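You operate a simulated robot arm through the tools that you are given. There is no shell and no other tool. Be economical: measure what you need, move in short steps, check, and stop when the job is done.

The job below is to be done with a simulated robot arm. You get a single attempt, and the scene is never put back.

TASK
Put the yellow book on the chest top behind the cloth rolls away on the back of the glue bench. Put one of the jars from the chest top behind the cloth rolls on top of the foil roll there. Open the ribbon drawer, take the purple spool from the inside of the ribbon drawer and put it on the chest top above the ribbon drawer and shut the drawer again. Open the paper drawer, put the paper pack on the bare bench top away in the inside of the paper drawer, then shut the drawer. Put the tin with the largest size on its label from the bare bench top on top of the green sleeve. Any order will do. Set down upright: jar.

The check looks at the end state, three seconds after you hand in, the way a careful person would. Anything else that was tipped, shoved, dropped, spilled or broken makes it a failure. Flat cloth is picked up by pressing the open fingertips on it (5 to 10 N) and closing them slowly along it; thin cloth reads only 2 to 8 mm in the jaws.

THE ROBOT
A 7-joint arm with a two-finger parallel gripper on a trunk, on a base that drives. Base frame: it is fixed to the floor where the robot stands at the start and does not move with it; the origin is under the middle of the robot, x ahead of it, y to its left, z up; the surface under the hand at the start is at about z = 930. Lengths are in mm, angles in degrees, forces in N, time in s.
Its first joint turns from -166.0 to 166.0 degrees. Places, roughly: back of the glue bench (24x150 cm) [-1800, -600, 900]; chest top above the ribbon drawer (23x25 cm) [1740, -140, 920]; foil roll (6x6x5 cm) [600, 500, 1000]; green sleeve (10x15x3 cm) [2600, 2200, 900]; inside of the paper drawer [1500, 500, 800]; jar [750, 250, 1000]; paper drawer [1500, 500, 800]; paper pack [2750, 1750, 1000]; purple spool (5x5x4 cm) [1800, -100, 800]; ribbon drawer [1700, 0, 800]; tin [2500, 2250, 1000]; yellow book (6x9x2 cm) [600, 0, 900]. Payload 3.43 kg.
Tool frame: the origin (TCP) lies between the finger pads and is the grasp point; the fingertips stand 34 mm ahead of it; z points along the fingers, y is the line along which they close. The gripper opens to 128 mm. The fingers are 24 mm wide and 12 mm thick; the gripper's body (48 by 130 mm) begins 96 mm behind the TCP.
Orientation is told as [roll, pitch, yaw] about the base's x, y, z axes, in that order, counted from this pose: with the fingers straight down and closing along the base's y, the tool's x points along the base's -x, its y along +y and its z along -z.

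THE INTERFACE
- The arm moves only by the tool apply_moves. Its argument "moves" is a list of rows, each a list of 7 numbers: the turn, a rotation vector about the base's x, y, z in degrees, then the shift along the base's x, y, z in m, then the gripper command, from -1 (shut) to 1 (fully open), values between in proportion. In form: [[ax, ay, az, tx, ty, tz, grip], ...]. A call has 1 to 12 rows; each row shifts and turns the commanded pose from where the row before left it. Each row takes 0.2 s and may step no farther than 50 mm and 8.6 degrees from the row before; otherwise, or with a gripper value out of range, the whole call is refused. Where a pose cannot be reached the arm comes as near as it can. A force on the tool above 40 N (or 10 N above the force at the start of the call, whichever is more), or a blocked arm, ends the call early, and 0.2 s more pass. Each finger travels about 153 mm/s and halts on what it meets, pressing with about 22 N; the grip force reading is that of the motor and also rises with nothing between the fingers. The clock runs only during rows and for 0.2 s after the last one: add rows that do not move to give the fingers time. The reply holds the time, the measured pose of the TCP, the force on the tool along the base axes, the opening and the grip force, in the units named above and with some noise, with the torque about the TCP (base axes, N m) and any sound that the robot's microphone picked up.
- Cameras (640 x 400 px; columns grow to the right, rows downward): "scene" is now at [198, 256.2, 1370.2]; the picture's right is [0.20, -0.98, -0.00], its down [-0.53, -0.11, -0.84] and it looks along [0.83, 0.17, -0.54] (base axes); focal length 270 px, centre (320, 200). "wrist" rides on the gripper at [76, -11, -160] in the tool frame; the picture's right is [0.15, 0.99, 0.00], its down [-0.88, 0.13, -0.46] and it looks along [-0.45, 0.07, 0.89] (tool axes); focal length 234 px, centre (320, 200).
- snapshot(camera): a new picture of that camera. The clock stands still meanwhile.
- drive_base(legs): drives the robot by 1 to 6 legs, each [ahead, turn to the left] in mm and degrees, along the robot's own axes; the way and the turn of a leg run together, so that a leg with both is an arc; at most 1500 mm and 180 degrees a leg. The arm and the cameras ride along, it lands a little off, and it stops where it bumps. It gives what a move gives.
- turn_head(pan, tilt): turns the head with the scene camera to pan (to the left, within 120 degrees either way) and tilt (down, from -29 to 69), counted from straight ahead of the robot. It gives what a move gives.
- pixel_to_xyz(camera, pixels): for up to 12 pixels [column, row] of the newest picture of that camera ("zoom" is the newest enlarged one), the place [x, y, z] in the base frame of the surface seen there, good to about 2 mm. The clock stands still meanwhile.
- zoom(camera, box): a new picture of the part [left, top, right, bottom] of that camera's present view, enlarged. The clock stands still meanwhile.
- close_job(): hands the job in; it is judged then, once.

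Keep the steps short. Do not move on a guess: measure, check each grasp and each placing, and mend mistakes. In all there are 138 turns and 162 pictures (those below and enlarged ones count). Leave the gripper open and the arm clear of the work at the hand-in unless told otherwise, and finish with a single line.

The tools are called as a command line: name --pt "numbers of a row" for each row, then --argument value for the rest, lists and objects as JSON in quotes. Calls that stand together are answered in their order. apply_moves: Moves the arm, as the interface text tells. Its arguments: {"type":"object","properties":{"moves":{"type":"array"}},"required":["moves"]} The other tools are called the same way: drive_base (legs) drives the base; turn_head (pan, tilt) turns the head that bears the scene camera; snapshot (camera) takes a picture; pixel_to_xyz (camera, pixels) gives the place of the surface under pixels of a picture; zoom (camera, box) takes an enlarged picture of a part of a camera's view; close_job () hands the job in.

At the start:

```text
time: 0.0
tcp_pos: [350.7, 477.5, 1211.9]
tcp_rot: [0.1, 0.1, -0.2]
wrist_force: [1.0, 0.7, 0.2]
wrist_torque: [0.02, -0.01, -0.01]
width: 128.0
gripper_force: 0.0
robot x, y, heading: [-2.0, 4.8, -0.0]
head pan, tilt: [11.5, 31.8]
```

scene: 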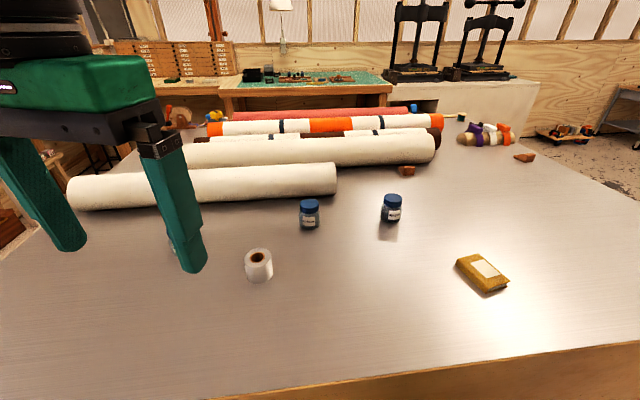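
wrist: 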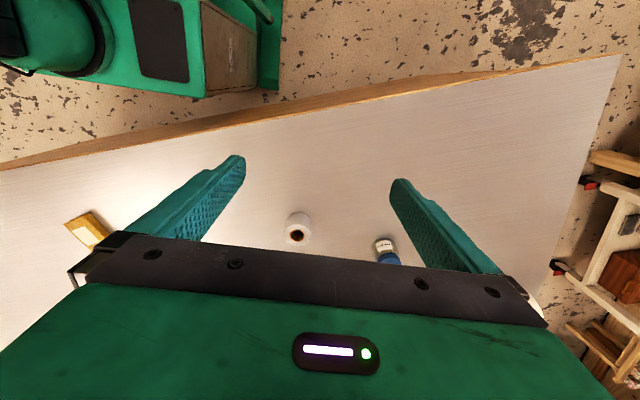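

I see the foil roll near (258,265), jars at (310,213) and (391,208), and the yellow book at (482,272). I'll measure these first.

pixel_to_xyz --camera "scene" --pixels '[[258, 256], [258, 250], [259, 275], [310, 203], [310, 222], [392, 198], [391, 216], [457, 262], [478, 255], [508, 285], [486, 291], [484, 268]]'

zoom --camera "scene" --box '[220, 170, 540, 310]'

```text
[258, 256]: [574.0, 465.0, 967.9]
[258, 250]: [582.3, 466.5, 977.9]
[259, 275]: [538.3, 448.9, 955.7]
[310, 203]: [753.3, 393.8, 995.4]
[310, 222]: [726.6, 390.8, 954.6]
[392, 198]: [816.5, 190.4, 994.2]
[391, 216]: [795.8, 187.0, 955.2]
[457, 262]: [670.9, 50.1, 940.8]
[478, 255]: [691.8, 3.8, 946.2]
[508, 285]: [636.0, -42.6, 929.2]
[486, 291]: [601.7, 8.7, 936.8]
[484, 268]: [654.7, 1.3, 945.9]
```

```text
2.00 times, centred on (380, 240) of scene
```

zoom: 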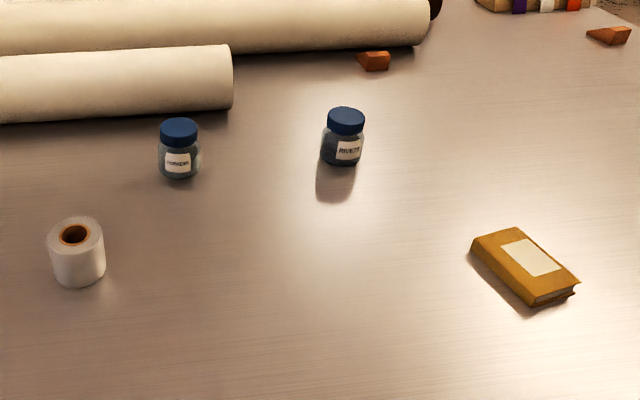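

I'll measure the jar lids, the roll's rim and the cloth roll in the enlarged picture.

pixel_to_xyz --camera "zoom" --pixels '[[346, 109], [329, 114], [363, 117], [345, 120], [179, 121], [162, 127], [196, 127], [75, 222], [50, 234], [101, 231], [228, 105], [74, 247]]'

```text
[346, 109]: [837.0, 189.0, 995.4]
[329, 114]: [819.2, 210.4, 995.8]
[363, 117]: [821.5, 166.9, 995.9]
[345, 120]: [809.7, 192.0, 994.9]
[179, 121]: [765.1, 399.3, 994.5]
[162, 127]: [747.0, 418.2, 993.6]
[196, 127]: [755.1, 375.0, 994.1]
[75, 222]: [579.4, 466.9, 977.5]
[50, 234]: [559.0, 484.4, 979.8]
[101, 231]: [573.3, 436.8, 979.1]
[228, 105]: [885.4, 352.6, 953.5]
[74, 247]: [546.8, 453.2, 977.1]
```

Jar 1's lid is centred near (750,397), top z 994. The foil roll is centred near (564,461), top z 979. I'll move above jar 1.

apply_moves --pt "0 0 0 0.0444 -0.009 -0.01 1" --pt "0 0 0 0.0444 -0.009 -0.01 1" --pt "0 0 0 0.0444 -0.009 -0.01 1" --pt "0 0 0 0.0444 -0.009 -0.01 1" --pt "0 0 0 0.0444 -0.009 -0.01 1" --pt "0 0 0 0.0444 -0.009 -0.01 1" --pt "0 0 0 0.0444 -0.009 -0.01 1" --pt "0 0 0 0.0444 -0.009 -0.01 1" --pt "0 0 0 0.0444 -0.009 -0.01 1" --pt "0 0 0 0 0 0 1"

snapshot --camera "wrist"

```text
time: 2.2
tcp_pos: [733.7, 398.0, 1125.5]
tcp_rot: [0.1, -0.6, -0.1]
wrist_force: [-0.2, -1.4, -0.4]
wrist_torque: [-0.01, 0.0, 0.01]
width: 128.0
gripper_force: 0.0
robot x, y, heading: [0.4, 1.2, -0.3]
head pan, tilt: [11.5, 31.8]
```

```text
158 pictures are left
```

wrist: 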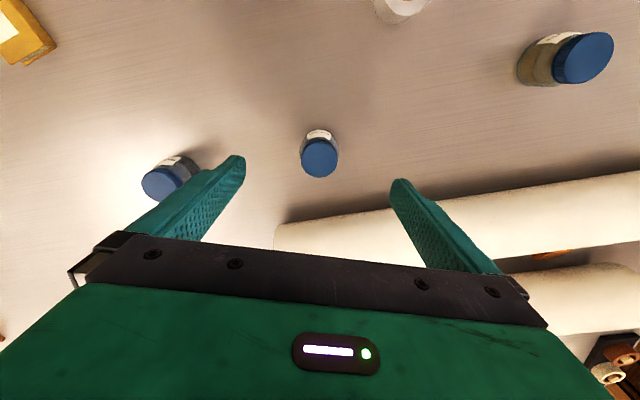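

Jar 1's lid is at (320,158). I'll measure it and the white roll through the wrist camera.

pixel_to_xyz --camera "wrist" --pixels '[[320, 140], [320, 176], [302, 158], [338, 158], [319, 158], [310, 222], [395, 222], [585, 55], [400, 5]]'

apply_moves --pt "0 0 0 0 0 0 1"

```text
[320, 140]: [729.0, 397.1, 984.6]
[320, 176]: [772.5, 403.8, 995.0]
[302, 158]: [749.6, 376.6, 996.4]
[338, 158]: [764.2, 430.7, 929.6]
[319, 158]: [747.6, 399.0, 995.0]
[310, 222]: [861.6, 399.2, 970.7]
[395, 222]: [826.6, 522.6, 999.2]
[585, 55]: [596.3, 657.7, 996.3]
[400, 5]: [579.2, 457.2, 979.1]
```

```text
time: 2.6
tcp_pos: [733.6, 396.6, 1125.3]
tcp_rot: [0.1, -0.6, -0.2]
wrist_force: [-0.7, 0.2, 0.2]
wrist_torque: [0.03, -0.02, 0.0]
width: 127.9
gripper_force: 0.0
robot x, y, heading: [2.7, 4.2, 0.0]
head pan, tilt: [11.5, 31.8]
```

The TCP is at (734,397) and the jar at (750,399). I'll correct and descend partway, then check.

apply_moves --pt "0 0 0 0.016 0.002 0 1" --pt "0 0 0 0 0 -0.04 1" --pt "0 0 0 0 0 -0.04 1" --pt "0 0 0 0 0 0 1" --pt "0 0 0 0 0 0 1"

```text
time: 3.8
tcp_pos: [749.5, 397.3, 1046.5]
tcp_rot: [0.0, -0.6, -0.1]
wrist_force: [-0.4, -0.2, -0.7]
wrist_torque: [-0.01, -0.02, 0.03]
width: 127.8
gripper_force: 0.1
robot x, y, heading: [-2.8, 4.3, -0.0]
head pan, tilt: [11.5, 31.8]
```

Aligned with the jar. I'll descend to about z 972 and close.

apply_moves --pt "0 0 0 0 0 -0.037 1" --pt "0 0 0 0 0 -0.037 1" --pt "0 0 0 0 0 0 1" --pt "0 0 0 0 0 0 0" --pt "0 0 0 0 0 0 -0.4" --pt "0 0 0 0 0 0 -0.8" --pt "0 0 0 0 0 0 -0.8" --pt "0 0 0 0 0 0 -0.8"

```text
time: 5.6
tcp_pos: [750.3, 396.9, 973.5]
tcp_rot: [0.0, -0.6, -0.2]
wrist_force: [-0.4, 0.0, 0.3]
wrist_torque: [0.07, -0.03, 0.01]
width: 54.7
gripper_force: 21.9
robot x, y, heading: [-1.7, 2.3, -0.2]
head pan, tilt: [11.5, 31.8]
```

Gripped, at width 54.7. I'll lift 90 mm and check.

apply_moves --pt "0 0 0 0 0 0.03 -0.8" --pt "0 0 0 0 0 0.03 -0.8" --pt "0 0 0 0 0 0.04 -0.8" --pt "0 0 0 0 0 0 -0.8"

snapshot --camera "scene"

```text
time: 6.6
tcp_pos: [751.0, 398.9, 1072.1]
tcp_rot: [0.0, -0.5, 0.0]
wrist_force: [0.6, 0.2, -1.9]
wrist_torque: [0.0, 0.02, -0.01]
width: 54.8
gripper_force: 22.0
robot x, y, heading: [-0.4, 2.5, -0.1]
head pan, tilt: [11.5, 31.8]
```

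```text
157 pictures are left
```

scene: 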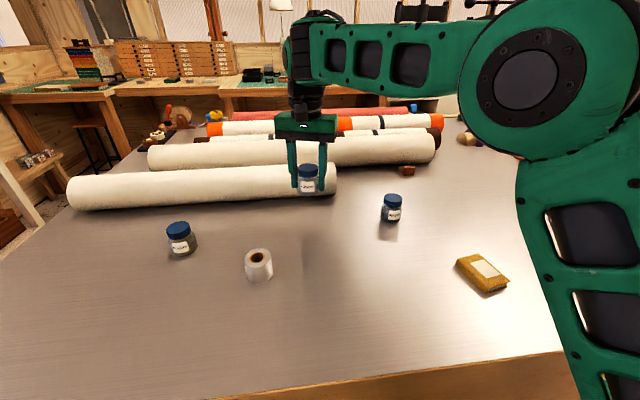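

The jar is lifted. I'll move partway towards the foil roll and look with the wrist camera.

apply_moves --pt "0 0 0 -0.035 0.02 0 -0.8" --pt "0 0 0 -0.035 0.02 0 -0.8" --pt "0 0 0 -0.035 0.02 0 -0.8" --pt "0 0 0 0 0 0 -0.8" --pt "0 0 0 0 0 0 -0.8"

snapshot --camera "wrist"

```text
time: 7.8
tcp_pos: [645.7, 458.1, 1069.9]
tcp_rot: [0.1, -0.7, -0.2]
wrist_force: [-0.2, 0.6, -2.7]
wrist_torque: [-0.03, -0.02, -0.01]
width: 55.0
gripper_force: 22.2
robot x, y, heading: [-0.1, 4.7, -0.2]
head pan, tilt: [11.5, 31.8]
```

```text
156 pictures are left
```

wrist: 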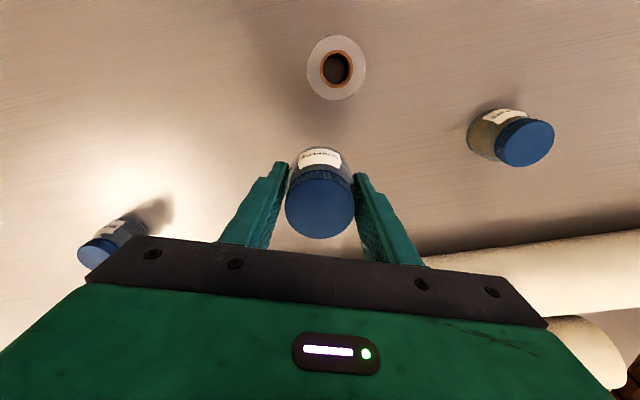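

The foil roll's rim is clearly visible, centred near (337,68). I'll measure the rim and the jar in hand.

pixel_to_xyz --camera "wrist" --pixels '[[310, 68], [363, 68], [337, 39], [337, 96], [320, 68], [353, 68], [337, 51], [337, 86], [320, 172], [320, 235], [288, 205], [353, 205]]'

```text
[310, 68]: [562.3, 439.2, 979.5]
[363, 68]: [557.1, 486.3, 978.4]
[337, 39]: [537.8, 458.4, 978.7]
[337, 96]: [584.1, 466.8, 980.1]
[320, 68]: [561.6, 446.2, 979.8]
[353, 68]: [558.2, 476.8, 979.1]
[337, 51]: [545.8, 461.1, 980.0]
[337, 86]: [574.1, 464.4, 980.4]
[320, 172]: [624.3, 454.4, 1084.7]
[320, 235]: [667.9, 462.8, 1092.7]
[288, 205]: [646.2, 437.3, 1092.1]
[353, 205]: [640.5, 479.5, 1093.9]
```

Roll centre is (560.5,462.5) and the jar matches the TCP at (645.7,458). I'll move over it and lower to just above contact.

apply_moves --pt "0 0 0 -0.043 0.002 0 -0.8" --pt "0 0 0 -0.042 0.002 0 -0.8" --pt "0 0 0 0 0 0 -0.8" --pt "0 0 0 0 0 -0.025 -0.8" --pt "0 0 0 0 0 -0.01 -0.8" --pt "0 0 0 0 0 0 -0.8" --pt "0 0 0 0 0 0 -0.8"

zoom --camera "scene" --box '[180, 150, 340, 300]'

```text
time: 9.4
tcp_pos: [562.3, 462.4, 1037.0]
tcp_rot: [0.0, -0.5, -0.1]
wrist_force: [-0.2, 0.1, -2.1]
wrist_torque: [-0.01, -0.02, 0.03]
width: 55.2
gripper_force: 22.3
robot x, y, heading: [-2.5, 4.0, 0.3]
head pan, tilt: [11.5, 31.8]
```

```text
2.67 times, centred on (260, 225) of scene
```

zoom: 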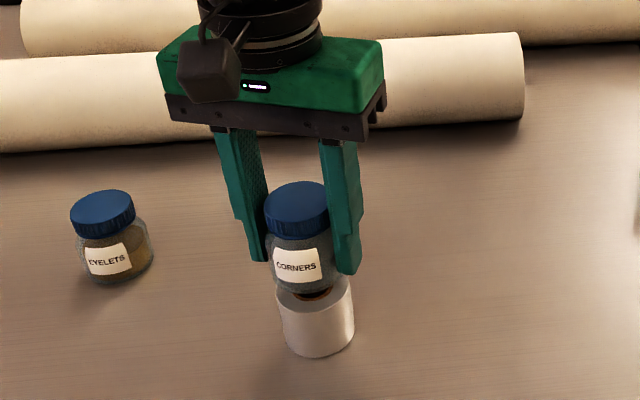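

Well aligned, about 13 mm above. I'll lower slowly to contact.

apply_moves --pt "0 0 0 -0.001 0 -0.006 -0.8" --pt "0 0 0 0 0 -0.004 -0.8" --pt "0 0 0 0 0 -0.002 -0.8" --pt "0 0 0 0 0 -0.001 -0.8" --pt "0 0 0 0 0 0 -0.8"

```text
time: 10.6
tcp_pos: [561.1, 462.1, 1025.1]
tcp_rot: [0.1, -0.5, -0.1]
wrist_force: [0.5, 0.2, -2.7]
wrist_torque: [0.0, 0.04, -0.03]
width: 54.9
gripper_force: 22.1
robot x, y, heading: [-1.6, 1.5, 0.2]
head pan, tilt: [11.5, 31.8]
```

apply_moves --pt "0 0 0 0 0 -0.0015 -0.8" --pt "0 0 0 0 0 0 -0.8" --pt "0 0 0 0 0 0 -0.8"

```text
time: 11.4
tcp_pos: [559.8, 463.1, 1022.8]
tcp_rot: [0.0, -0.7, -0.1]
wrist_force: [0.4, 0.4, -2.2]
wrist_torque: [0.01, 0.0, -0.03]
width: 55.0
gripper_force: 21.7
robot x, y, heading: [-0.5, 1.9, 0.0]
head pan, tilt: [11.5, 31.8]
```

Still no contact; stepping down slightly more.

apply_moves --pt "0 0 0 0 0 -0.0015 -0.8" --pt "0 0 0 0 0 0 -0.8" --pt "0 0 0 0 0 0 -0.8"

```text
time: 12.2
tcp_pos: [560.4, 461.9, 1022.8]
tcp_rot: [0.2, -0.7, -0.1]
wrist_force: [-1.1, -1.3, 20.7]
wrist_torque: [-0.21, 0.07, -0.01]
width: 54.7
gripper_force: 21.6
robot x, y, heading: [2.1, 3.2, -0.3]
head pan, tilt: [11.5, 31.8]
```

Contact (force +20.7). I'll ease up 1 mm, open gently and rise.

apply_moves --pt "0 0 0 0 0 0.001 -0.8" --pt "0 0 0 0 0 0 -0.1" --pt "0 0 0 0 0 0 0.0" --pt "0 0 0 0 0 0 0.3" --pt "0 0 0 0 0 0 0.5" --pt "0 0 0 0 0 0.03 0.5" --pt "0 0 0 0 0 0.05 0.5" --pt "0 0 0 0 0 0.05 0.5" --pt "0 0 0 0 0 0.05 0.5"

zoom --camera "scene" --box '[180, 150, 340, 300]'

```text
time: 14.2
tcp_pos: [562.5, 461.8, 1201.4]
tcp_rot: [0.0, -0.5, -0.1]
wrist_force: [0.3, -0.3, 0.0]
wrist_torque: [-0.01, 0.01, -0.02]
width: 95.9
gripper_force: 0.0
robot x, y, heading: [-5.9, 4.8, 0.2]
head pan, tilt: [11.5, 31.8]
```

```text
2.67 times, centred on (260, 225) of scene
```

zoom: 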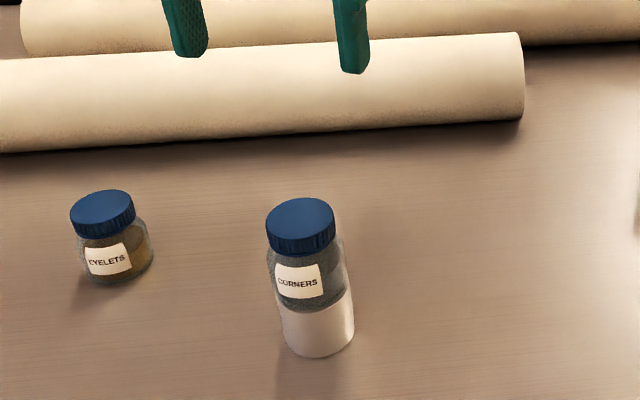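

The jar stands upright on the foil roll. Next is the book: move above (647,4) while yawing about 30° (long edge measured along about 30°).

apply_moves --pt "0 0 2.5 0.007 -0.038 -0.006 0.5" --pt "0 0 2.5 0.007 -0.038 -0.006 0.5" --pt "0 0 2.5 0.007 -0.038 -0.006 0.5" --pt "0 0 2.5 0.007 -0.038 -0.006 0.5" --pt "0 0 2.5 0.007 -0.038 -0.006 0.5" --pt "0 0 2.5 0.007 -0.038 -0.006 0.5" --pt "0 0 2.5 0.007 -0.038 -0.006 0.5" --pt "0 0 2.5 0.007 -0.038 -0.006 0.5" --pt "0 0 2.5 0.007 -0.038 -0.006 0.5" --pt "0 0 2.5 0.007 -0.038 -0.006 0.5" --pt "0 0 2.5 0.007 -0.038 -0.006 1" --pt "0 0 2.5 0.007 -0.038 -0.006 1"

snapshot --camera "wrist"

```text
time: 16.8
tcp_pos: [641.9, 6.3, 1129.5]
tcp_rot: [0.1, -0.5, 30.0]
wrist_force: [0.2, -0.6, 0.5]
wrist_torque: [-0.01, -0.02, 0.0]
width: 128.1
gripper_force: 0.0
robot x, y, heading: [0.9, 1.4, 0.0]
head pan, tilt: [11.5, 31.8]
```

```text
153 pictures are left
```

wrist: 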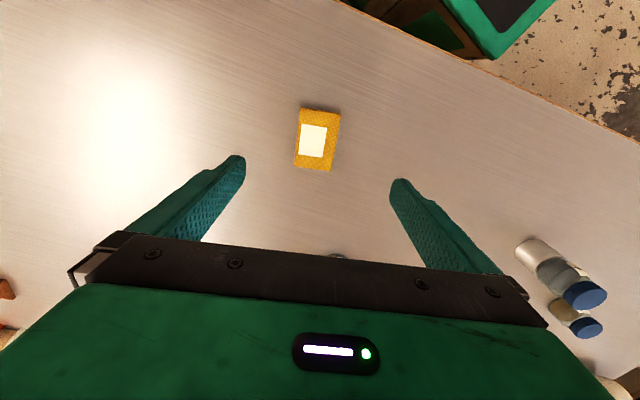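

pixel_to_xyz --camera "wrist" --pixels '[[302, 112], [340, 115], [330, 170], [296, 166], [317, 140], [280, 140]]'

```text
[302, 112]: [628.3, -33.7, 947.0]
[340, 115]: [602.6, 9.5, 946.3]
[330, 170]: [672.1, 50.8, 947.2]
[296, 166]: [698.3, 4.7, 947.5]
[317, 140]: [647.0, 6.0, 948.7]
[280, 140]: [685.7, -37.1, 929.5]
```

Book centre is (650,8), axis about 31°, top z 947. I'll shift and descend to z about 967, then close.

apply_moves --pt "0 0 1 0.008 0.002 -0.04 1" --pt "0 0 0 0 0 -0.04 1" --pt "0 0 0 0 0 -0.04 1" --pt "0 0 0 0 0 -0.03 1" --pt "0 0 0 0 0 -0.01 1" --pt "0 0 0 0 0 0 1" --pt "0 0 0 0 0 0 1"

```text
time: 18.4
tcp_pos: [653.2, 7.4, 970.4]
tcp_rot: [0.2, -0.7, 30.9]
wrist_force: [-0.2, 0.8, -0.1]
wrist_torque: [-0.02, 0.0, -0.02]
width: 128.0
gripper_force: 0.1
robot x, y, heading: [-1.2, 4.3, 0.1]
head pan, tilt: [11.5, 31.8]
```

apply_moves --pt "0 0 0 -0.001 0 -0.003 1" --pt "0 0 0 0 0 0 0.3" --pt "0 0 0 0 0 0 0" --pt "0 0 0 0 0 0 -0.3" --pt "0 0 0 0 0 0 -0.8" --pt "0 0 0 0 0 0 -0.8" --pt "0 0 0 0 0 0 -0.8"

```text
time: 20.0
tcp_pos: [651.0, 8.3, 966.9]
tcp_rot: [0.1, -0.5, 30.8]
wrist_force: [-0.6, -0.2, 0.3]
wrist_torque: [0.0, 0.03, -0.03]
width: 57.2
gripper_force: 21.4
robot x, y, heading: [-0.7, 3.8, 0.1]
head pan, tilt: [11.5, 31.8]
```

Book gripped (57 mm). Lift, retract and look around behind for the glue bench.

apply_moves --pt "0 0 0 0 0 0.04 -0.8" --pt "0 0 0 0 0 0.05 -0.8" --pt "0 0 0 0 0 0.05 -0.8" --pt "0 0 -4 -0.03 0 0.04 -0.8" --pt "0 0 -5 -0.04 0 0.03 -0.8" --pt "0 0 -5 -0.04 0 0.02 -0.8" --pt "0 0 -5 -0.045 0 0.01 -0.8" --pt "0 0 -4 -0.045 0 0 -0.8" --pt "0 0 -4 -0.03 0 0 -0.8" --pt "0 0 -4 0 0 0 -0.8"

turn_head --pan 120 --tilt 25

snapshot --camera "scene"

turn_head --pan -120 --tilt 25

snapshot --camera "scene"

```text
time: 22.2
tcp_pos: [423.3, 7.3, 1206.5]
tcp_rot: [0.1, -0.6, -0.2]
wrist_force: [0.8, 0.1, -0.5]
wrist_torque: [-0.01, 0.02, 0.01]
width: 57.3
gripper_force: 21.8
robot x, y, heading: [-2.6, 6.7, -0.1]
head pan, tilt: [11.5, 31.8]
```

```text
time: 24.1
tcp_pos: [422.8, 8.1, 1206.7]
tcp_rot: [0.1, -0.6, 0.0]
wrist_force: [0.1, 0.8, -0.4]
wrist_torque: [0.0, 0.01, 0.01]
width: 57.2
gripper_force: 21.9
robot x, y, heading: [-3.6, 2.0, -0.0]
head pan, tilt: [120.0, 25.0]
```

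```text
152 pictures are left
```

scene: 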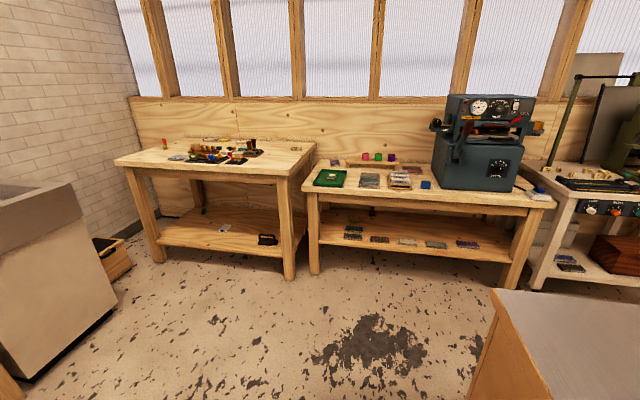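

```text
time: 27.4
tcp_pos: [422.9, 8.2, 1206.9]
tcp_rot: [0.1, -0.6, 0.0]
wrist_force: [-0.2, 0.9, 0.0]
wrist_torque: [-0.01, 0.01, -0.01]
width: 57.3
gripper_force: 22.4
robot x, y, heading: [-2.2, 6.9, 0.1]
head pan, tilt: [-120.0, 25.0]
```

```text
151 pictures are left
```

scene: 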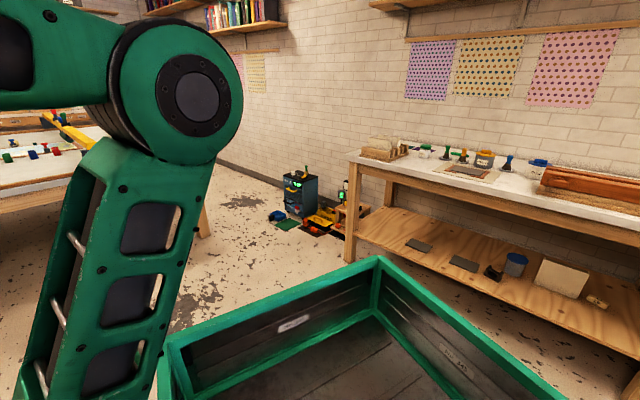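

The white-topped bench on the right looks like the glue bench. Measuring its edges and things on it, plus the robot's own tray.

pixel_to_xyz --camera "scene" --pixels '[[350, 158], [395, 135], [440, 182], [550, 210], [630, 228], [520, 158], [463, 172], [484, 158], [560, 180], [265, 355], [375, 262], [610, 175]]'

zoom --camera "scene" --box '[340, 110, 640, 250]'

```text
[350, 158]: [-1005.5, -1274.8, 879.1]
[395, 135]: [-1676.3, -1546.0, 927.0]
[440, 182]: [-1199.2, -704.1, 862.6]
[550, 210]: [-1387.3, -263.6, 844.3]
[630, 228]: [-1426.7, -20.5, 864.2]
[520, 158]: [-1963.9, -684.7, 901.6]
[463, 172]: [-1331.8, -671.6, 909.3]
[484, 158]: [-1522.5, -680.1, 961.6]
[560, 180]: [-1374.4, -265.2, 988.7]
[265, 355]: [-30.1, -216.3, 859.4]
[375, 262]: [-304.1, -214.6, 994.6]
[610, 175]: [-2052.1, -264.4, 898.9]
```

```text
2.13 times, centred on (490, 180) of scene
```

zoom: 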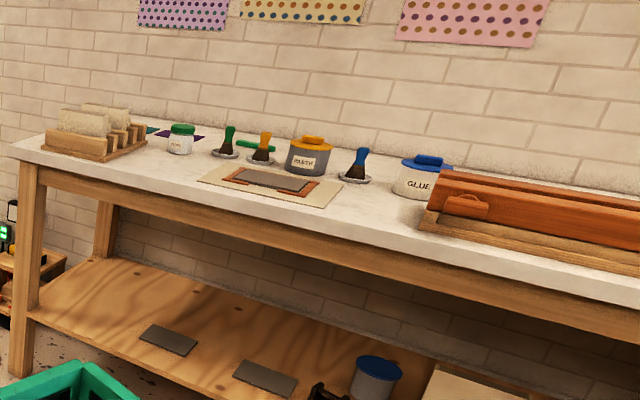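

The glue bench front edge runs obliquely (about 18° off y). I'll back off from the chest and turn right to face it, then look.

drive_base --legs '[[-400, 0], [0, -161]]'

turn_head --pan 0 --tilt 25

snapshot --camera "scene"

```text
time: 37.0
tcp_pos: [-764.5, -155.0, 1217.3]
tcp_rot: [0.2, -2.1, -157.1]
wrist_force: [-0.6, -0.7, -1.2]
wrist_torque: [0.03, -0.07, 0.0]
width: 57.0
gripper_force: 22.4
robot x, y, heading: [-393.7, -19.5, -156.8]
head pan, tilt: [-120.0, 25.0]
stopped in leg 2: the robot was blocked; the commanded pose is now the measured one
```

```text
time: 39.0
tcp_pos: [-765.8, -155.2, 1217.2]
tcp_rot: [0.2, -2.0, -157.1]
wrist_force: [0.0, -0.5, -0.4]
wrist_torque: [-0.01, -0.01, 0.01]
width: 57.3
gripper_force: 21.6
robot x, y, heading: [-395.9, -19.6, -157.0]
head pan, tilt: [0.0, 25.0]
```

```text
149 pictures are left
```

scene: 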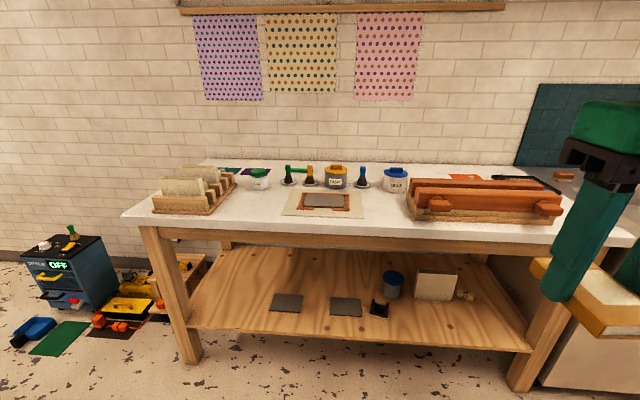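

The turn was blocked at -157°; I'll check what it touched shortly. First, measure the glue bench's back strip.

pixel_to_xyz --camera "scene" --pixels '[[125, 215], [300, 225], [550, 234], [205, 161], [315, 166], [440, 172], [260, 188], [300, 186], [380, 190], [390, 170], [270, 166], [480, 176]]'

zoom --camera "scene" --box '[180, 130, 440, 240]'

turn_head --pan 120 --tilt 45

snapshot --camera "scene"

turn_head --pan -120 --tilt 45

snapshot --camera "scene"

```text
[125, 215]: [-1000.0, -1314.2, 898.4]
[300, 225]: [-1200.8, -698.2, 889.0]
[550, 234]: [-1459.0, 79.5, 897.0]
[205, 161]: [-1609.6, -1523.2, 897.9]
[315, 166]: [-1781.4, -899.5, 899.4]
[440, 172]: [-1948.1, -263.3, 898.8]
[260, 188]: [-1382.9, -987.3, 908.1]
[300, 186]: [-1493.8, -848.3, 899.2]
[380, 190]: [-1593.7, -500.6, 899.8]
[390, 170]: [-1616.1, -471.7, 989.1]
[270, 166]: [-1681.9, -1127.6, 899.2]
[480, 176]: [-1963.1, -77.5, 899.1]
```

```text
2.46 times, centred on (310, 185) of scene
```

zoom: 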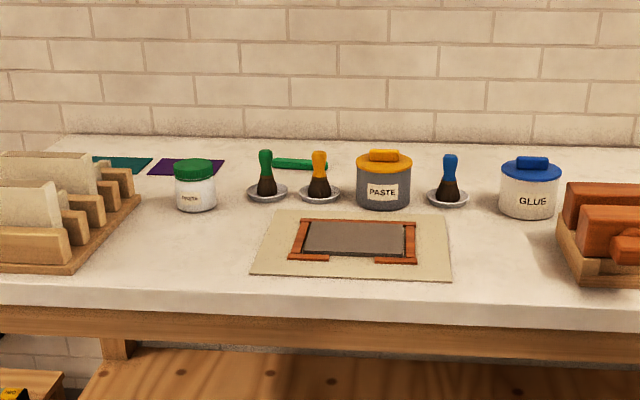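

```text
time: 41.0
tcp_pos: [-765.0, -155.7, 1217.2]
tcp_rot: [0.1, -2.2, -157.1]
wrist_force: [-0.3, 1.0, -0.7]
wrist_torque: [0.01, -0.02, 0.02]
width: 57.2
gripper_force: 21.8
robot x, y, heading: [-390.0, -23.4, -156.8]
head pan, tilt: [120.0, 45.0]
```

```text
147 pictures are left
```

scene: 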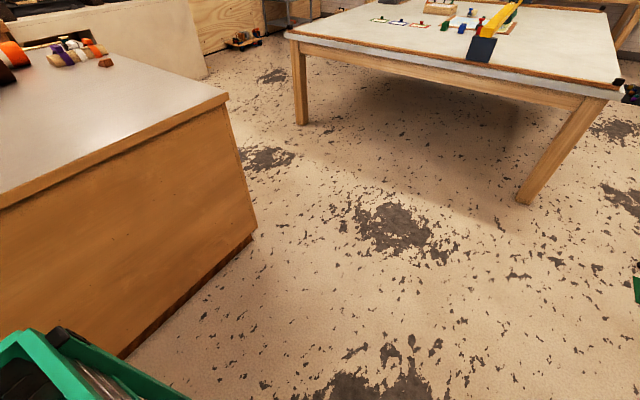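

```text
time: 44.4
tcp_pos: [-765.4, -155.2, 1217.4]
tcp_rot: [0.1, -2.1, -157.1]
wrist_force: [-0.3, -0.1, -0.8]
wrist_torque: [0.01, 0.0, 0.0]
width: 56.7
gripper_force: 21.7
robot x, y, heading: [-394.6, -25.1, -156.7]
head pan, tilt: [-120.0, 45.0]
```

```text
146 pictures are left
```

scene: 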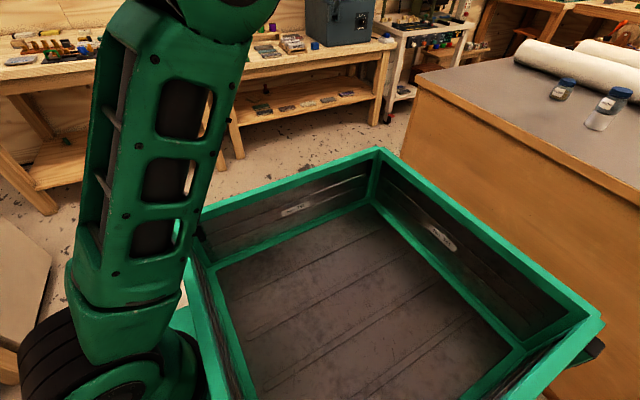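

The rear tray's corner touched the chest; the jar on the roll still stands, no harm. The strip behind the paste pot and blue brush looks free. I'll drive towards the glue bench.

drive_base --legs '[[150, 0], [380, 6], [0, -11]]'

turn_head --pan 0 --tilt 40

snapshot --camera "scene"

```text
time: 48.6
tcp_pos: [-1251.5, -350.6, 1217.6]
tcp_rot: [0.0, -2.0, -161.9]
wrist_force: [-0.5, -0.6, 0.0]
wrist_torque: [-0.03, 0.0, 0.01]
width: 57.2
gripper_force: 22.2
robot x, y, heading: [-868.5, -248.1, -161.5]
head pan, tilt: [-120.0, 45.0]
```

```text
time: 50.6
tcp_pos: [-1237.3, -345.5, 1220.9]
tcp_rot: [0.2, -2.8, -161.9]
wrist_force: [0.0, 0.0, -0.3]
wrist_torque: [-0.01, -0.01, -0.01]
width: 57.1
gripper_force: 21.9
robot x, y, heading: [-870.0, -248.9, -161.6]
head pan, tilt: [0.0, 40.0]
```

```text
145 pictures are left
```

scene: 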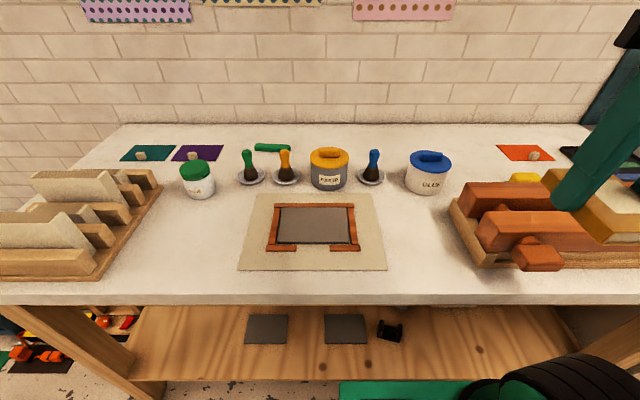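

I'll measure candidate free spots on the back strip.

pixel_to_xyz --camera "scene" --pixels '[[400, 155], [400, 135], [350, 140], [340, 127], [460, 150], [430, 152], [374, 152], [326, 152], [500, 158], [270, 146], [290, 147], [470, 170]]'

```text
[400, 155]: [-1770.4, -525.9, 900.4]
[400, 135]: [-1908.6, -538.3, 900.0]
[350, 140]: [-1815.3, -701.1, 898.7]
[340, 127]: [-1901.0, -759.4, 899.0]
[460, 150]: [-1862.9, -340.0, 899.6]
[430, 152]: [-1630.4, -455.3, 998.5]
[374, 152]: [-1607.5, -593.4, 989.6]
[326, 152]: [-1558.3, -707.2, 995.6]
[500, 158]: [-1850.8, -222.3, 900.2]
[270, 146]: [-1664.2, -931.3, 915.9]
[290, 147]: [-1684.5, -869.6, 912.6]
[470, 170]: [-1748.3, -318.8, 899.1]
```

pixel_to_xyz --camera "scene" --pixels '[[410, 385], [345, 385], [545, 355], [600, 350], [400, 303], [300, 304]]'

```text
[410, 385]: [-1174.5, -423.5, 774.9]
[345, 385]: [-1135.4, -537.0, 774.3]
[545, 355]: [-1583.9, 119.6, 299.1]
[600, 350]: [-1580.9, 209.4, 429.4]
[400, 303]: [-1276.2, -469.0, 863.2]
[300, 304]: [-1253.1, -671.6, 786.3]
```

The robot's front is about 110 mm from the bench; I can move 55 mm ahead. Then extend the arm towards (-1800,-505).

drive_base --legs '[[55, 0]]'

apply_moves --pt "0 0 0 -0.044 -0.01 0 -0.8" --pt "0 0 0 -0.044 -0.01 0 -0.8" --pt "0 0 0 -0.044 -0.01 0 -0.8" --pt "0 0 0 -0.044 -0.01 0 -0.8" --pt "0 0 0 -0.044 -0.01 0 -0.8" --pt "0 0 0 -0.044 -0.01 0 -0.8" --pt "0 0 0 -0.044 -0.01 0 -0.8" --pt "0 0 0 -0.044 -0.01 0 -0.8" --pt "0 0 0 0 0 0 -0.8" --pt "0 0 0 0 0 0 -0.8"

snapshot --camera "scene"

```text
time: 51.5
tcp_pos: [-1290.1, -363.3, 1222.6]
tcp_rot: [0.1, -2.9, -161.9]
wrist_force: [-0.8, 0.9, -0.8]
wrist_torque: [0.01, 0.01, 0.0]
width: 57.4
gripper_force: 21.5
robot x, y, heading: [-922.9, -264.2, -161.2]
head pan, tilt: [0.0, 40.0]
```

```text
time: 53.7
tcp_pos: [-1627.3, -439.1, 1226.4]
tcp_rot: [0.1, -3.5, -161.9]
wrist_force: [-0.6, -0.2, -1.0]
wrist_torque: [0.0, 0.0, 0.0]
width: 57.1
gripper_force: 22.1
robot x, y, heading: [-921.4, -265.4, -161.5]
head pan, tilt: [0.0, 40.0]
```

```text
144 pictures are left
```

scene: 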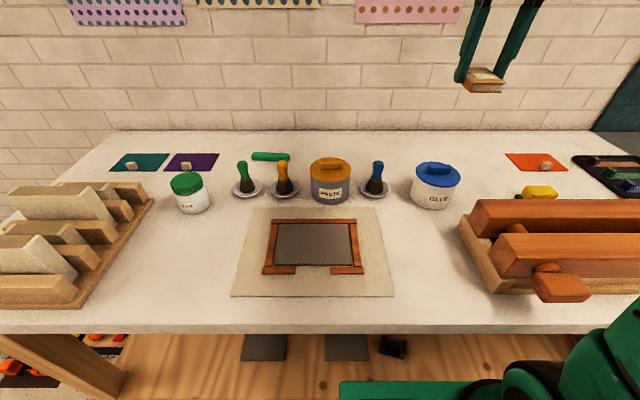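

The pitch has crept to -3.5°; I'll level it while moving to above (-1830,-400), an open spot on the back strip.

apply_moves --pt "0.36 -1.1 0 -0.04 0.008 0 -0.8" --pt "0.36 -1.1 0 -0.04 0.008 0 -0.8" --pt "0.36 -1.1 0 -0.04 0.008 0 -0.8" --pt "0 0 0 -0.04 0.008 0 -0.8" --pt "0 0 0 -0.043 0.008 0 -0.8" --pt "0 0 0 0 0 -0.05 -0.8" --pt "0 0 0 0 0 -0.05 -0.8" --pt "0 0 0 0 0 0 -0.8" --pt "0 0 0 0 0 0 -0.8"

snapshot --camera "wrist"

```text
time: 55.7
tcp_pos: [-1832.0, -398.5, 1126.7]
tcp_rot: [0.1, 0.0, -161.9]
wrist_force: [-0.1, 0.0, -0.8]
wrist_torque: [-0.02, -0.03, 0.01]
width: 57.5
gripper_force: 22.1
robot x, y, heading: [-916.5, -268.0, -161.6]
head pan, tilt: [0.0, 40.0]
```

```text
143 pictures are left
```

wrist: 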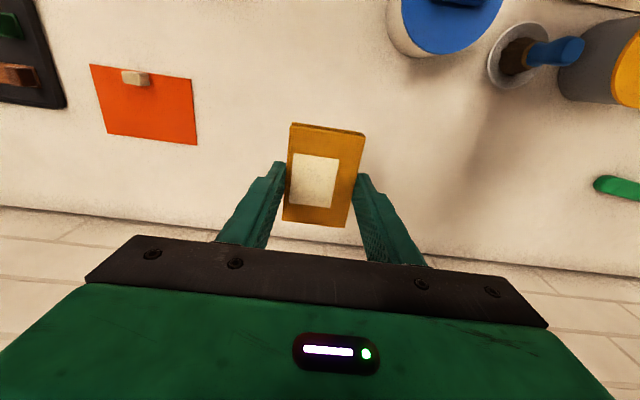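

Clear below. The book is well held. I'll lower to about 15 mm above.

apply_moves --pt "0 0 0 0 0 -0.045 -0.8" --pt "0 0 0 0 0 -0.045 -0.8" --pt "0 0 0 0 0 -0.045 -0.8" --pt "0 0 0 0 0 -0.035 -0.8" --pt "0 0 0 0 0 0 -0.8" --pt "0 0 0 0 0 0 -0.8"

```text
time: 57.1
tcp_pos: [-1832.5, -395.5, 957.3]
tcp_rot: [0.1, 0.1, -161.9]
wrist_force: [-0.3, 0.0, -1.5]
wrist_torque: [-0.02, 0.06, 0.02]
width: 57.2
gripper_force: 21.8
robot x, y, heading: [-924.1, -266.6, -161.5]
head pan, tilt: [0.0, 40.0]
```

apply_moves --pt "0 0 0 0 0 -0.01 -0.8" --pt "0 0 0 0 0 -0.005 -0.8" --pt "0 0 0 0 0 -0.003 -0.8" --pt "0 0 0 0 0 0 -0.8" --pt "0 0 0 0 0 0 -0.8"

```text
time: 58.3
tcp_pos: [-1829.9, -397.6, 938.7]
tcp_rot: [0.1, 0.0, -162.0]
wrist_force: [0.5, -0.1, -0.2]
wrist_torque: [0.0, 0.0, -0.03]
width: 57.1
gripper_force: 22.2
robot x, y, heading: [-920.0, -263.5, -161.7]
head pan, tilt: [0.0, 40.0]
```

Just about touching (936–938 expected). One more small step, then open and rise.

apply_moves --pt "0 0 0 0 0 -0.0015 -0.8" --pt "0 0 0 0 0 0 -0.8" --pt "0 0 0 0 0 0 -0.05" --pt "0 0 0 0 0 0 0.2" --pt "0 0 0 0 0 0 0.3" --pt "0 0 0 0 0 0.03 0.3" --pt "0 0 0 0 0 0.05 0.3" --pt "0 0 0 0 0 0.05 0.3" --pt "0 0 0 0 0 0.05 0.3" --pt "0 0 0 0 0 0.05 0.3" --pt "0 0 0 0 0 0.05 0.3"

snapshot --camera "scene"

```text
time: 60.7
tcp_pos: [-1827.9, -399.7, 1217.5]
tcp_rot: [0.1, 0.1, -161.9]
wrist_force: [-0.1, 0.1, 0.8]
wrist_torque: [-0.03, 0.01, -0.03]
width: 83.3
gripper_force: 0.0
robot x, y, heading: [-922.5, -266.0, -161.6]
head pan, tilt: [0.0, 40.0]
```

```text
142 pictures are left
```

scene: 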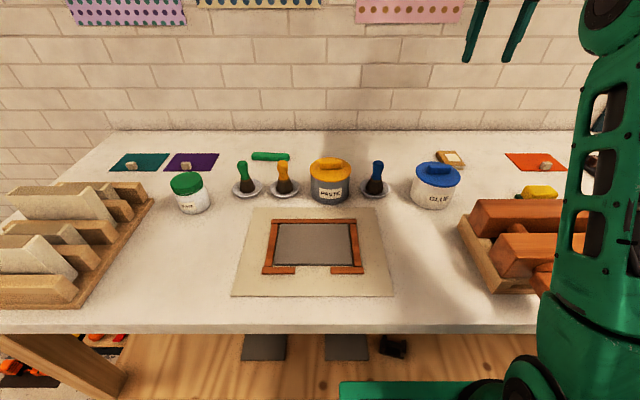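

Book is on the back strip behind the glue pot. Retract the arm, then back away.

apply_moves --pt "0 0 0 0.047 0.001 0 0.3" --pt "0 0 0 0.047 0.001 0 0.3" --pt "0 0 0 0.047 0.001 0 0.3" --pt "0 0 0 0.047 0.001 0 0.3" --pt "0 0 0 0.047 0.001 0 0.3" --pt "0 0 0 0.047 0.001 0 0.3" --pt "0 0 0 0.047 0.001 0 0.3" --pt "0 0 0 0.047 0.001 0 0.3" --pt "0 0 0 0.047 0.001 0 0.3" --pt "0 0 0 0.047 0.001 0 0.3" --pt "0 0 0 0.047 0.001 0 0.3"

turn_head --pan 120 --tilt 25

snapshot --camera "scene"

```text
time: 63.1
tcp_pos: [-1315.4, -384.9, 1217.3]
tcp_rot: [0.0, 0.0, -161.9]
wrist_force: [-0.7, -0.3, -0.4]
wrist_torque: [0.04, -0.06, -0.02]
width: 83.3
gripper_force: 0.0
robot x, y, heading: [-921.0, -268.0, -161.7]
head pan, tilt: [0.0, 40.0]
```

```text
time: 65.1
tcp_pos: [-1316.2, -385.7, 1218.6]
tcp_rot: [0.1, 0.0, -162.0]
wrist_force: [-0.2, 0.7, 0.9]
wrist_torque: [-0.01, -0.03, -0.01]
width: 83.4
gripper_force: 0.1
robot x, y, heading: [-921.7, -268.8, -161.5]
head pan, tilt: [120.0, 25.0]
```

```text
141 pictures are left
```

scene: 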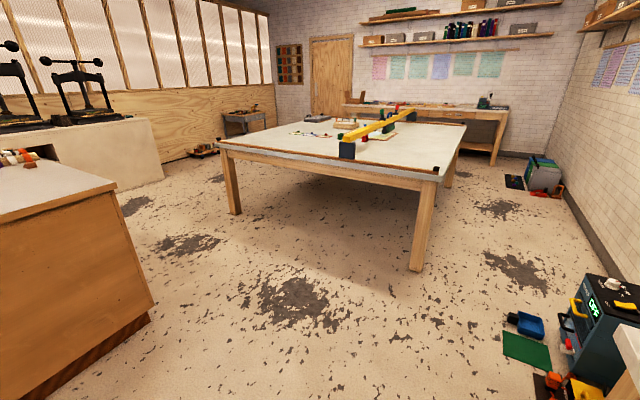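

I'll measure the floor passage, chest corner, table legs and counter corner.

pixel_to_xyz --camera "scene" --pixels '[[115, 183], [150, 318], [236, 210], [414, 268], [158, 178], [122, 190], [205, 158], [240, 150], [437, 178], [30, 165], [180, 250], [65, 130]]'

```text
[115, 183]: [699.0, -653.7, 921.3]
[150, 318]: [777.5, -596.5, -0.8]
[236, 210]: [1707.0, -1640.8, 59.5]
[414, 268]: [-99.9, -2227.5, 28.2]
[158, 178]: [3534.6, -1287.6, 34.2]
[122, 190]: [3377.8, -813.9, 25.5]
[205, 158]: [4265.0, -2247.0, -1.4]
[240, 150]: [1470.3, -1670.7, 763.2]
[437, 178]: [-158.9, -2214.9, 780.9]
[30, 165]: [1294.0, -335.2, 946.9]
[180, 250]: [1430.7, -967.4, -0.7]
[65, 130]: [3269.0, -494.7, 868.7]
```

The corridor between chest and table is about 1250 mm wide. I'll back up and turn left towards it.

drive_base --legs '[[-300, 0], [0, 120.5]]'

turn_head --pan 0 --tilt 25

snapshot --camera "scene"

```text
time: 72.8
tcp_pos: [-342.3, -452.8, 1217.9]
tcp_rot: [0.0, -0.1, -42.1]
wrist_force: [-0.3, 0.0, -0.2]
wrist_torque: [-0.01, 0.04, -0.01]
width: 83.3
gripper_force: 0.1
robot x, y, heading: [-649.3, -185.5, -41.8]
head pan, tilt: [120.0, 25.0]
```

```text
time: 74.8
tcp_pos: [-352.8, -443.7, 1221.8]
tcp_rot: [0.1, -0.9, -42.1]
wrist_force: [-0.3, 0.5, -1.0]
wrist_torque: [0.04, -0.01, 0.02]
width: 83.4
gripper_force: 0.2
robot x, y, heading: [-652.8, -181.6, -41.8]
head pan, tilt: [0.0, 25.0]
```

```text
140 pictures are left
```

scene: 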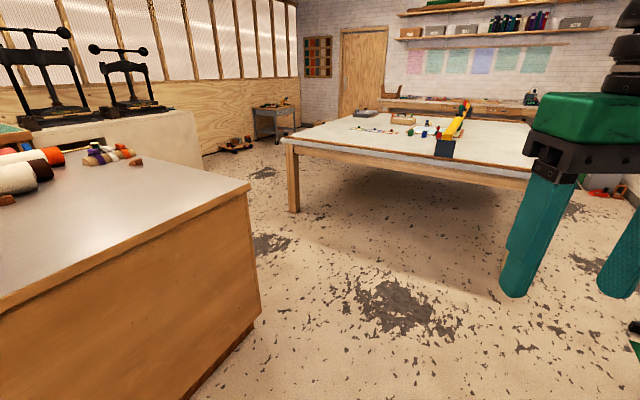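

Path clear. Drive to the corridor and along it.

drive_base --legs '[[1000, 1.3], [643, 0], [0, 58.4]]'

snapshot --camera "scene"

```text
time: 86.3
tcp_pos: [979.9, -1106.6, 1221.5]
tcp_rot: [0.1, -0.8, 18.6]
wrist_force: [0.1, 0.0, -0.3]
wrist_torque: [-0.02, 0.02, -0.02]
width: 83.2
gripper_force: 0.0
robot x, y, heading: [613.5, -1246.9, 19.1]
head pan, tilt: [0.0, 25.0]
```

```text
139 pictures are left
```

scene: 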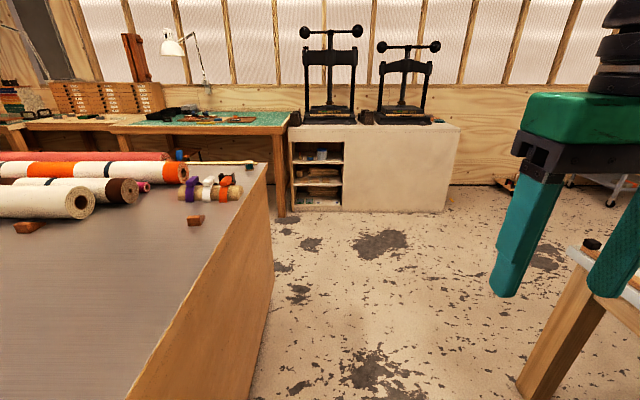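

Measuring the chest far corner and the benches ahead.

pixel_to_xyz --camera "scene" --pixels '[[265, 165], [272, 262], [280, 215], [293, 205], [445, 212], [285, 127], [112, 130], [300, 130], [245, 166], [215, 190], [530, 385], [80, 152]]'

```text
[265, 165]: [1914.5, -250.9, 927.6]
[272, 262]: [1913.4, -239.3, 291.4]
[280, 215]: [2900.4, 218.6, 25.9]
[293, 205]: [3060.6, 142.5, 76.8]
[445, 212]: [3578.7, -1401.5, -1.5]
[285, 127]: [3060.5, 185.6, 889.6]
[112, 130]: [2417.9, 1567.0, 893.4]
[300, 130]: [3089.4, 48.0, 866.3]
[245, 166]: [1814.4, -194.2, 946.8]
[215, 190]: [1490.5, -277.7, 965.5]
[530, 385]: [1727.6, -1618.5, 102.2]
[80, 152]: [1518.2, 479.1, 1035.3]
```

Working in chest coordinates (a across depth, b along length): the aisle in front of the drawers is about 1220 wide. Drive along the corridor and turn left into the aisle mouth.

drive_base --legs '[[1100, -0.7], [1060, 0], [0, 90]]'

turn_head --pan 20 --tilt 25

snapshot --camera "scene"

```text
time: 101.5
tcp_pos: [2533.5, -195.1, 1227.0]
tcp_rot: [0.1, -1.6, 108.7]
wrist_force: [0.7, -0.7, 0.0]
wrist_torque: [-0.03, 0.01, 0.02]
width: 83.3
gripper_force: 0.0
robot x, y, heading: [2682.4, -543.3, 108.9]
head pan, tilt: [0.0, 25.0]
```

```text
time: 102.3
tcp_pos: [2537.1, -209.3, 1231.3]
tcp_rot: [0.2, -2.2, 108.7]
wrist_force: [-0.1, -0.4, -0.4]
wrist_torque: [-0.01, 0.02, -0.02]
width: 82.9
gripper_force: 0.1
robot x, y, heading: [2682.9, -547.7, 109.0]
head pan, tilt: [20.0, 25.0]
```

```text
138 pictures are left
```

scene: 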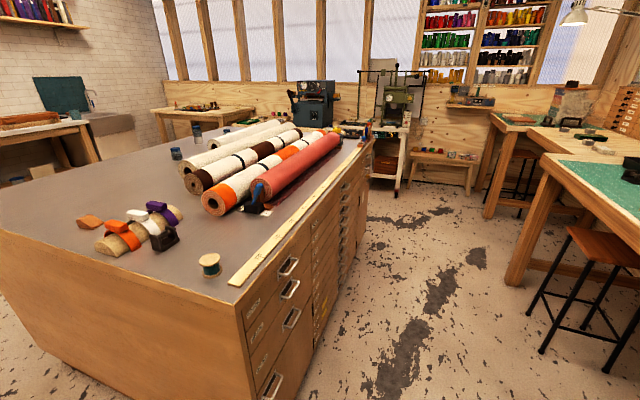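

Now I see the drawers with bow handles. Enlarge the drawer fronts.

zoom --camera "scene" --box '[180, 190, 400, 400]'

pixel_to_xyz --camera "scene" --pixels '[[288, 266], [290, 288], [292, 318], [272, 385], [209, 262], [230, 285], [360, 148], [242, 310], [310, 225], [345, 240], [560, 275], [540, 140]]'

```text
1.90 times, centred on (290, 295) of scene
```

zoom: 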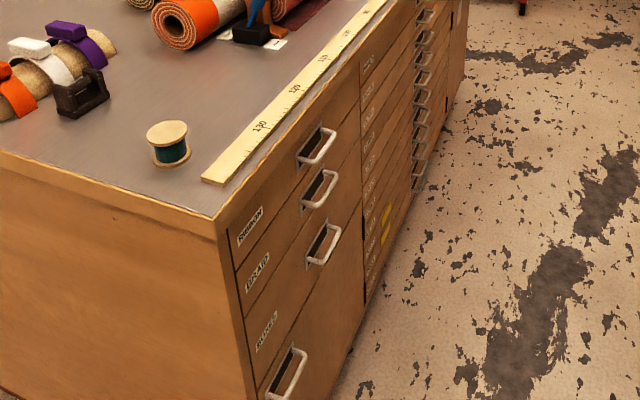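

```text
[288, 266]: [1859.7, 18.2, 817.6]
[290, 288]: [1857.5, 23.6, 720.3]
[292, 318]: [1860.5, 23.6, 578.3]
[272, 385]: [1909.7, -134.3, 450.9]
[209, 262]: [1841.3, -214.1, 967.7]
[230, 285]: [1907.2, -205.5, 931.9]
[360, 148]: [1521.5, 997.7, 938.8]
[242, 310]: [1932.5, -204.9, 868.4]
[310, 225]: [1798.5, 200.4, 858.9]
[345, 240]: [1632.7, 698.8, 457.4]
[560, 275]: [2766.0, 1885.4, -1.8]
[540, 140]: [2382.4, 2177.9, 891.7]
```

Labels read RIBBON on the top-left drawer (handle about (1858,20,820)). I'll advance 200 mm to reach it sideways without blocking the drawer.

drive_base --legs '[[200, 0]]'

turn_head --pan 50 --tilt 38

snapshot --camera "scene"

```text
time: 104.0
tcp_pos: [2473.5, -16.5, 1232.3]
tcp_rot: [0.1, -2.2, 108.5]
wrist_force: [0.1, -0.1, 0.1]
wrist_torque: [-0.01, 0.03, 0.01]
width: 83.2
gripper_force: 0.2
robot x, y, heading: [2617.1, -352.2, 109.0]
head pan, tilt: [20.0, 25.0]
```

```text
time: 104.9
tcp_pos: [2478.2, -31.9, 1236.4]
tcp_rot: [0.1, -2.9, 108.5]
wrist_force: [0.2, 0.4, 0.3]
wrist_torque: [-0.01, 0.01, 0.01]
width: 83.5
gripper_force: 0.1
robot x, y, heading: [2617.5, -352.1, 109.0]
head pan, tilt: [50.0, 38.0]
```

```text
136 pictures are left
```

scene: 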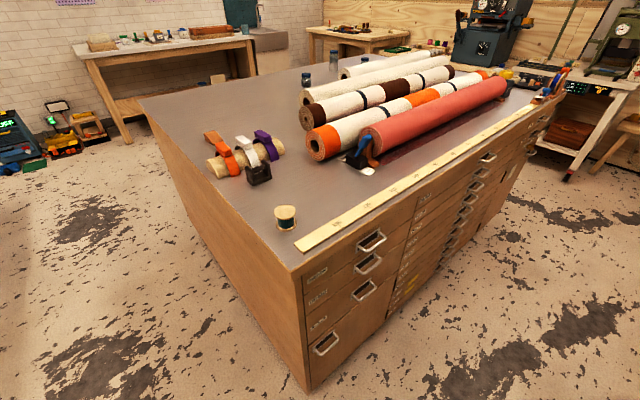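

zoom --camera "scene" --box '[270, 180, 430, 280]'

pixel_to_xyz --camera "zoom" --pixels '[[362, 259], [460, 220], [410, 252], [435, 232], [400, 225], [340, 290], [470, 310], [415, 285], [60, 150], [60, 190], [220, 170], [130, 120]]'

```text
4.00 times, centred on (350, 230) of scene
```

zoom: 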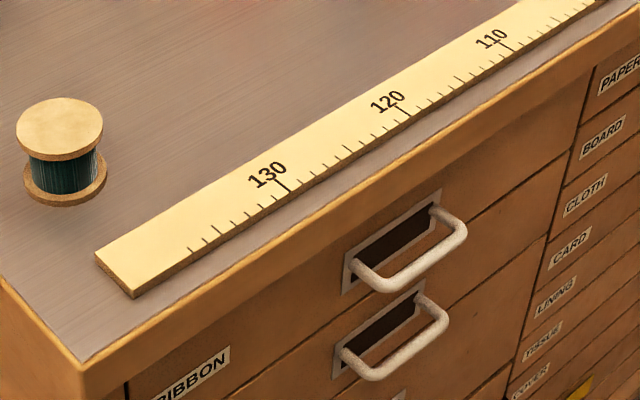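

```text
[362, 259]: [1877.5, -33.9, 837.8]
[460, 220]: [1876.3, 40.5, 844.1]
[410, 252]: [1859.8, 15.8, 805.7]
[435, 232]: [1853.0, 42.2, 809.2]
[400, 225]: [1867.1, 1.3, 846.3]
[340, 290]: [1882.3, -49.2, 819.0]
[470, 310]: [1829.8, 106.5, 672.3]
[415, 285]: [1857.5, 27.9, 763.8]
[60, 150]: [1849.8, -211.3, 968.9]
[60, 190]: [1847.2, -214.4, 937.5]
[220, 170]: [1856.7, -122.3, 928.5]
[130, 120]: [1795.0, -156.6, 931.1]
```

pixel_to_xyz --camera "zoom" --pixels '[[385, 288], [400, 281], [415, 274], [430, 265], [445, 255], [456, 245], [460, 232], [448, 222], [362, 276], [354, 266], [440, 205], [345, 290]]'

```text
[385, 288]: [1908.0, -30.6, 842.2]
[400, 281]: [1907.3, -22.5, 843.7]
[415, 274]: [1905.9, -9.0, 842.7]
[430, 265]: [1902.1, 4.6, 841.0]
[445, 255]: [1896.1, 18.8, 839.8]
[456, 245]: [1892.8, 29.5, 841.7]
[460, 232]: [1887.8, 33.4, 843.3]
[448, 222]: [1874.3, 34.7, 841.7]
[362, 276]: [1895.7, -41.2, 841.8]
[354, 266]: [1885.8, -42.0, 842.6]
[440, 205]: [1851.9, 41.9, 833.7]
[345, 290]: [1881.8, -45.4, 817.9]
```

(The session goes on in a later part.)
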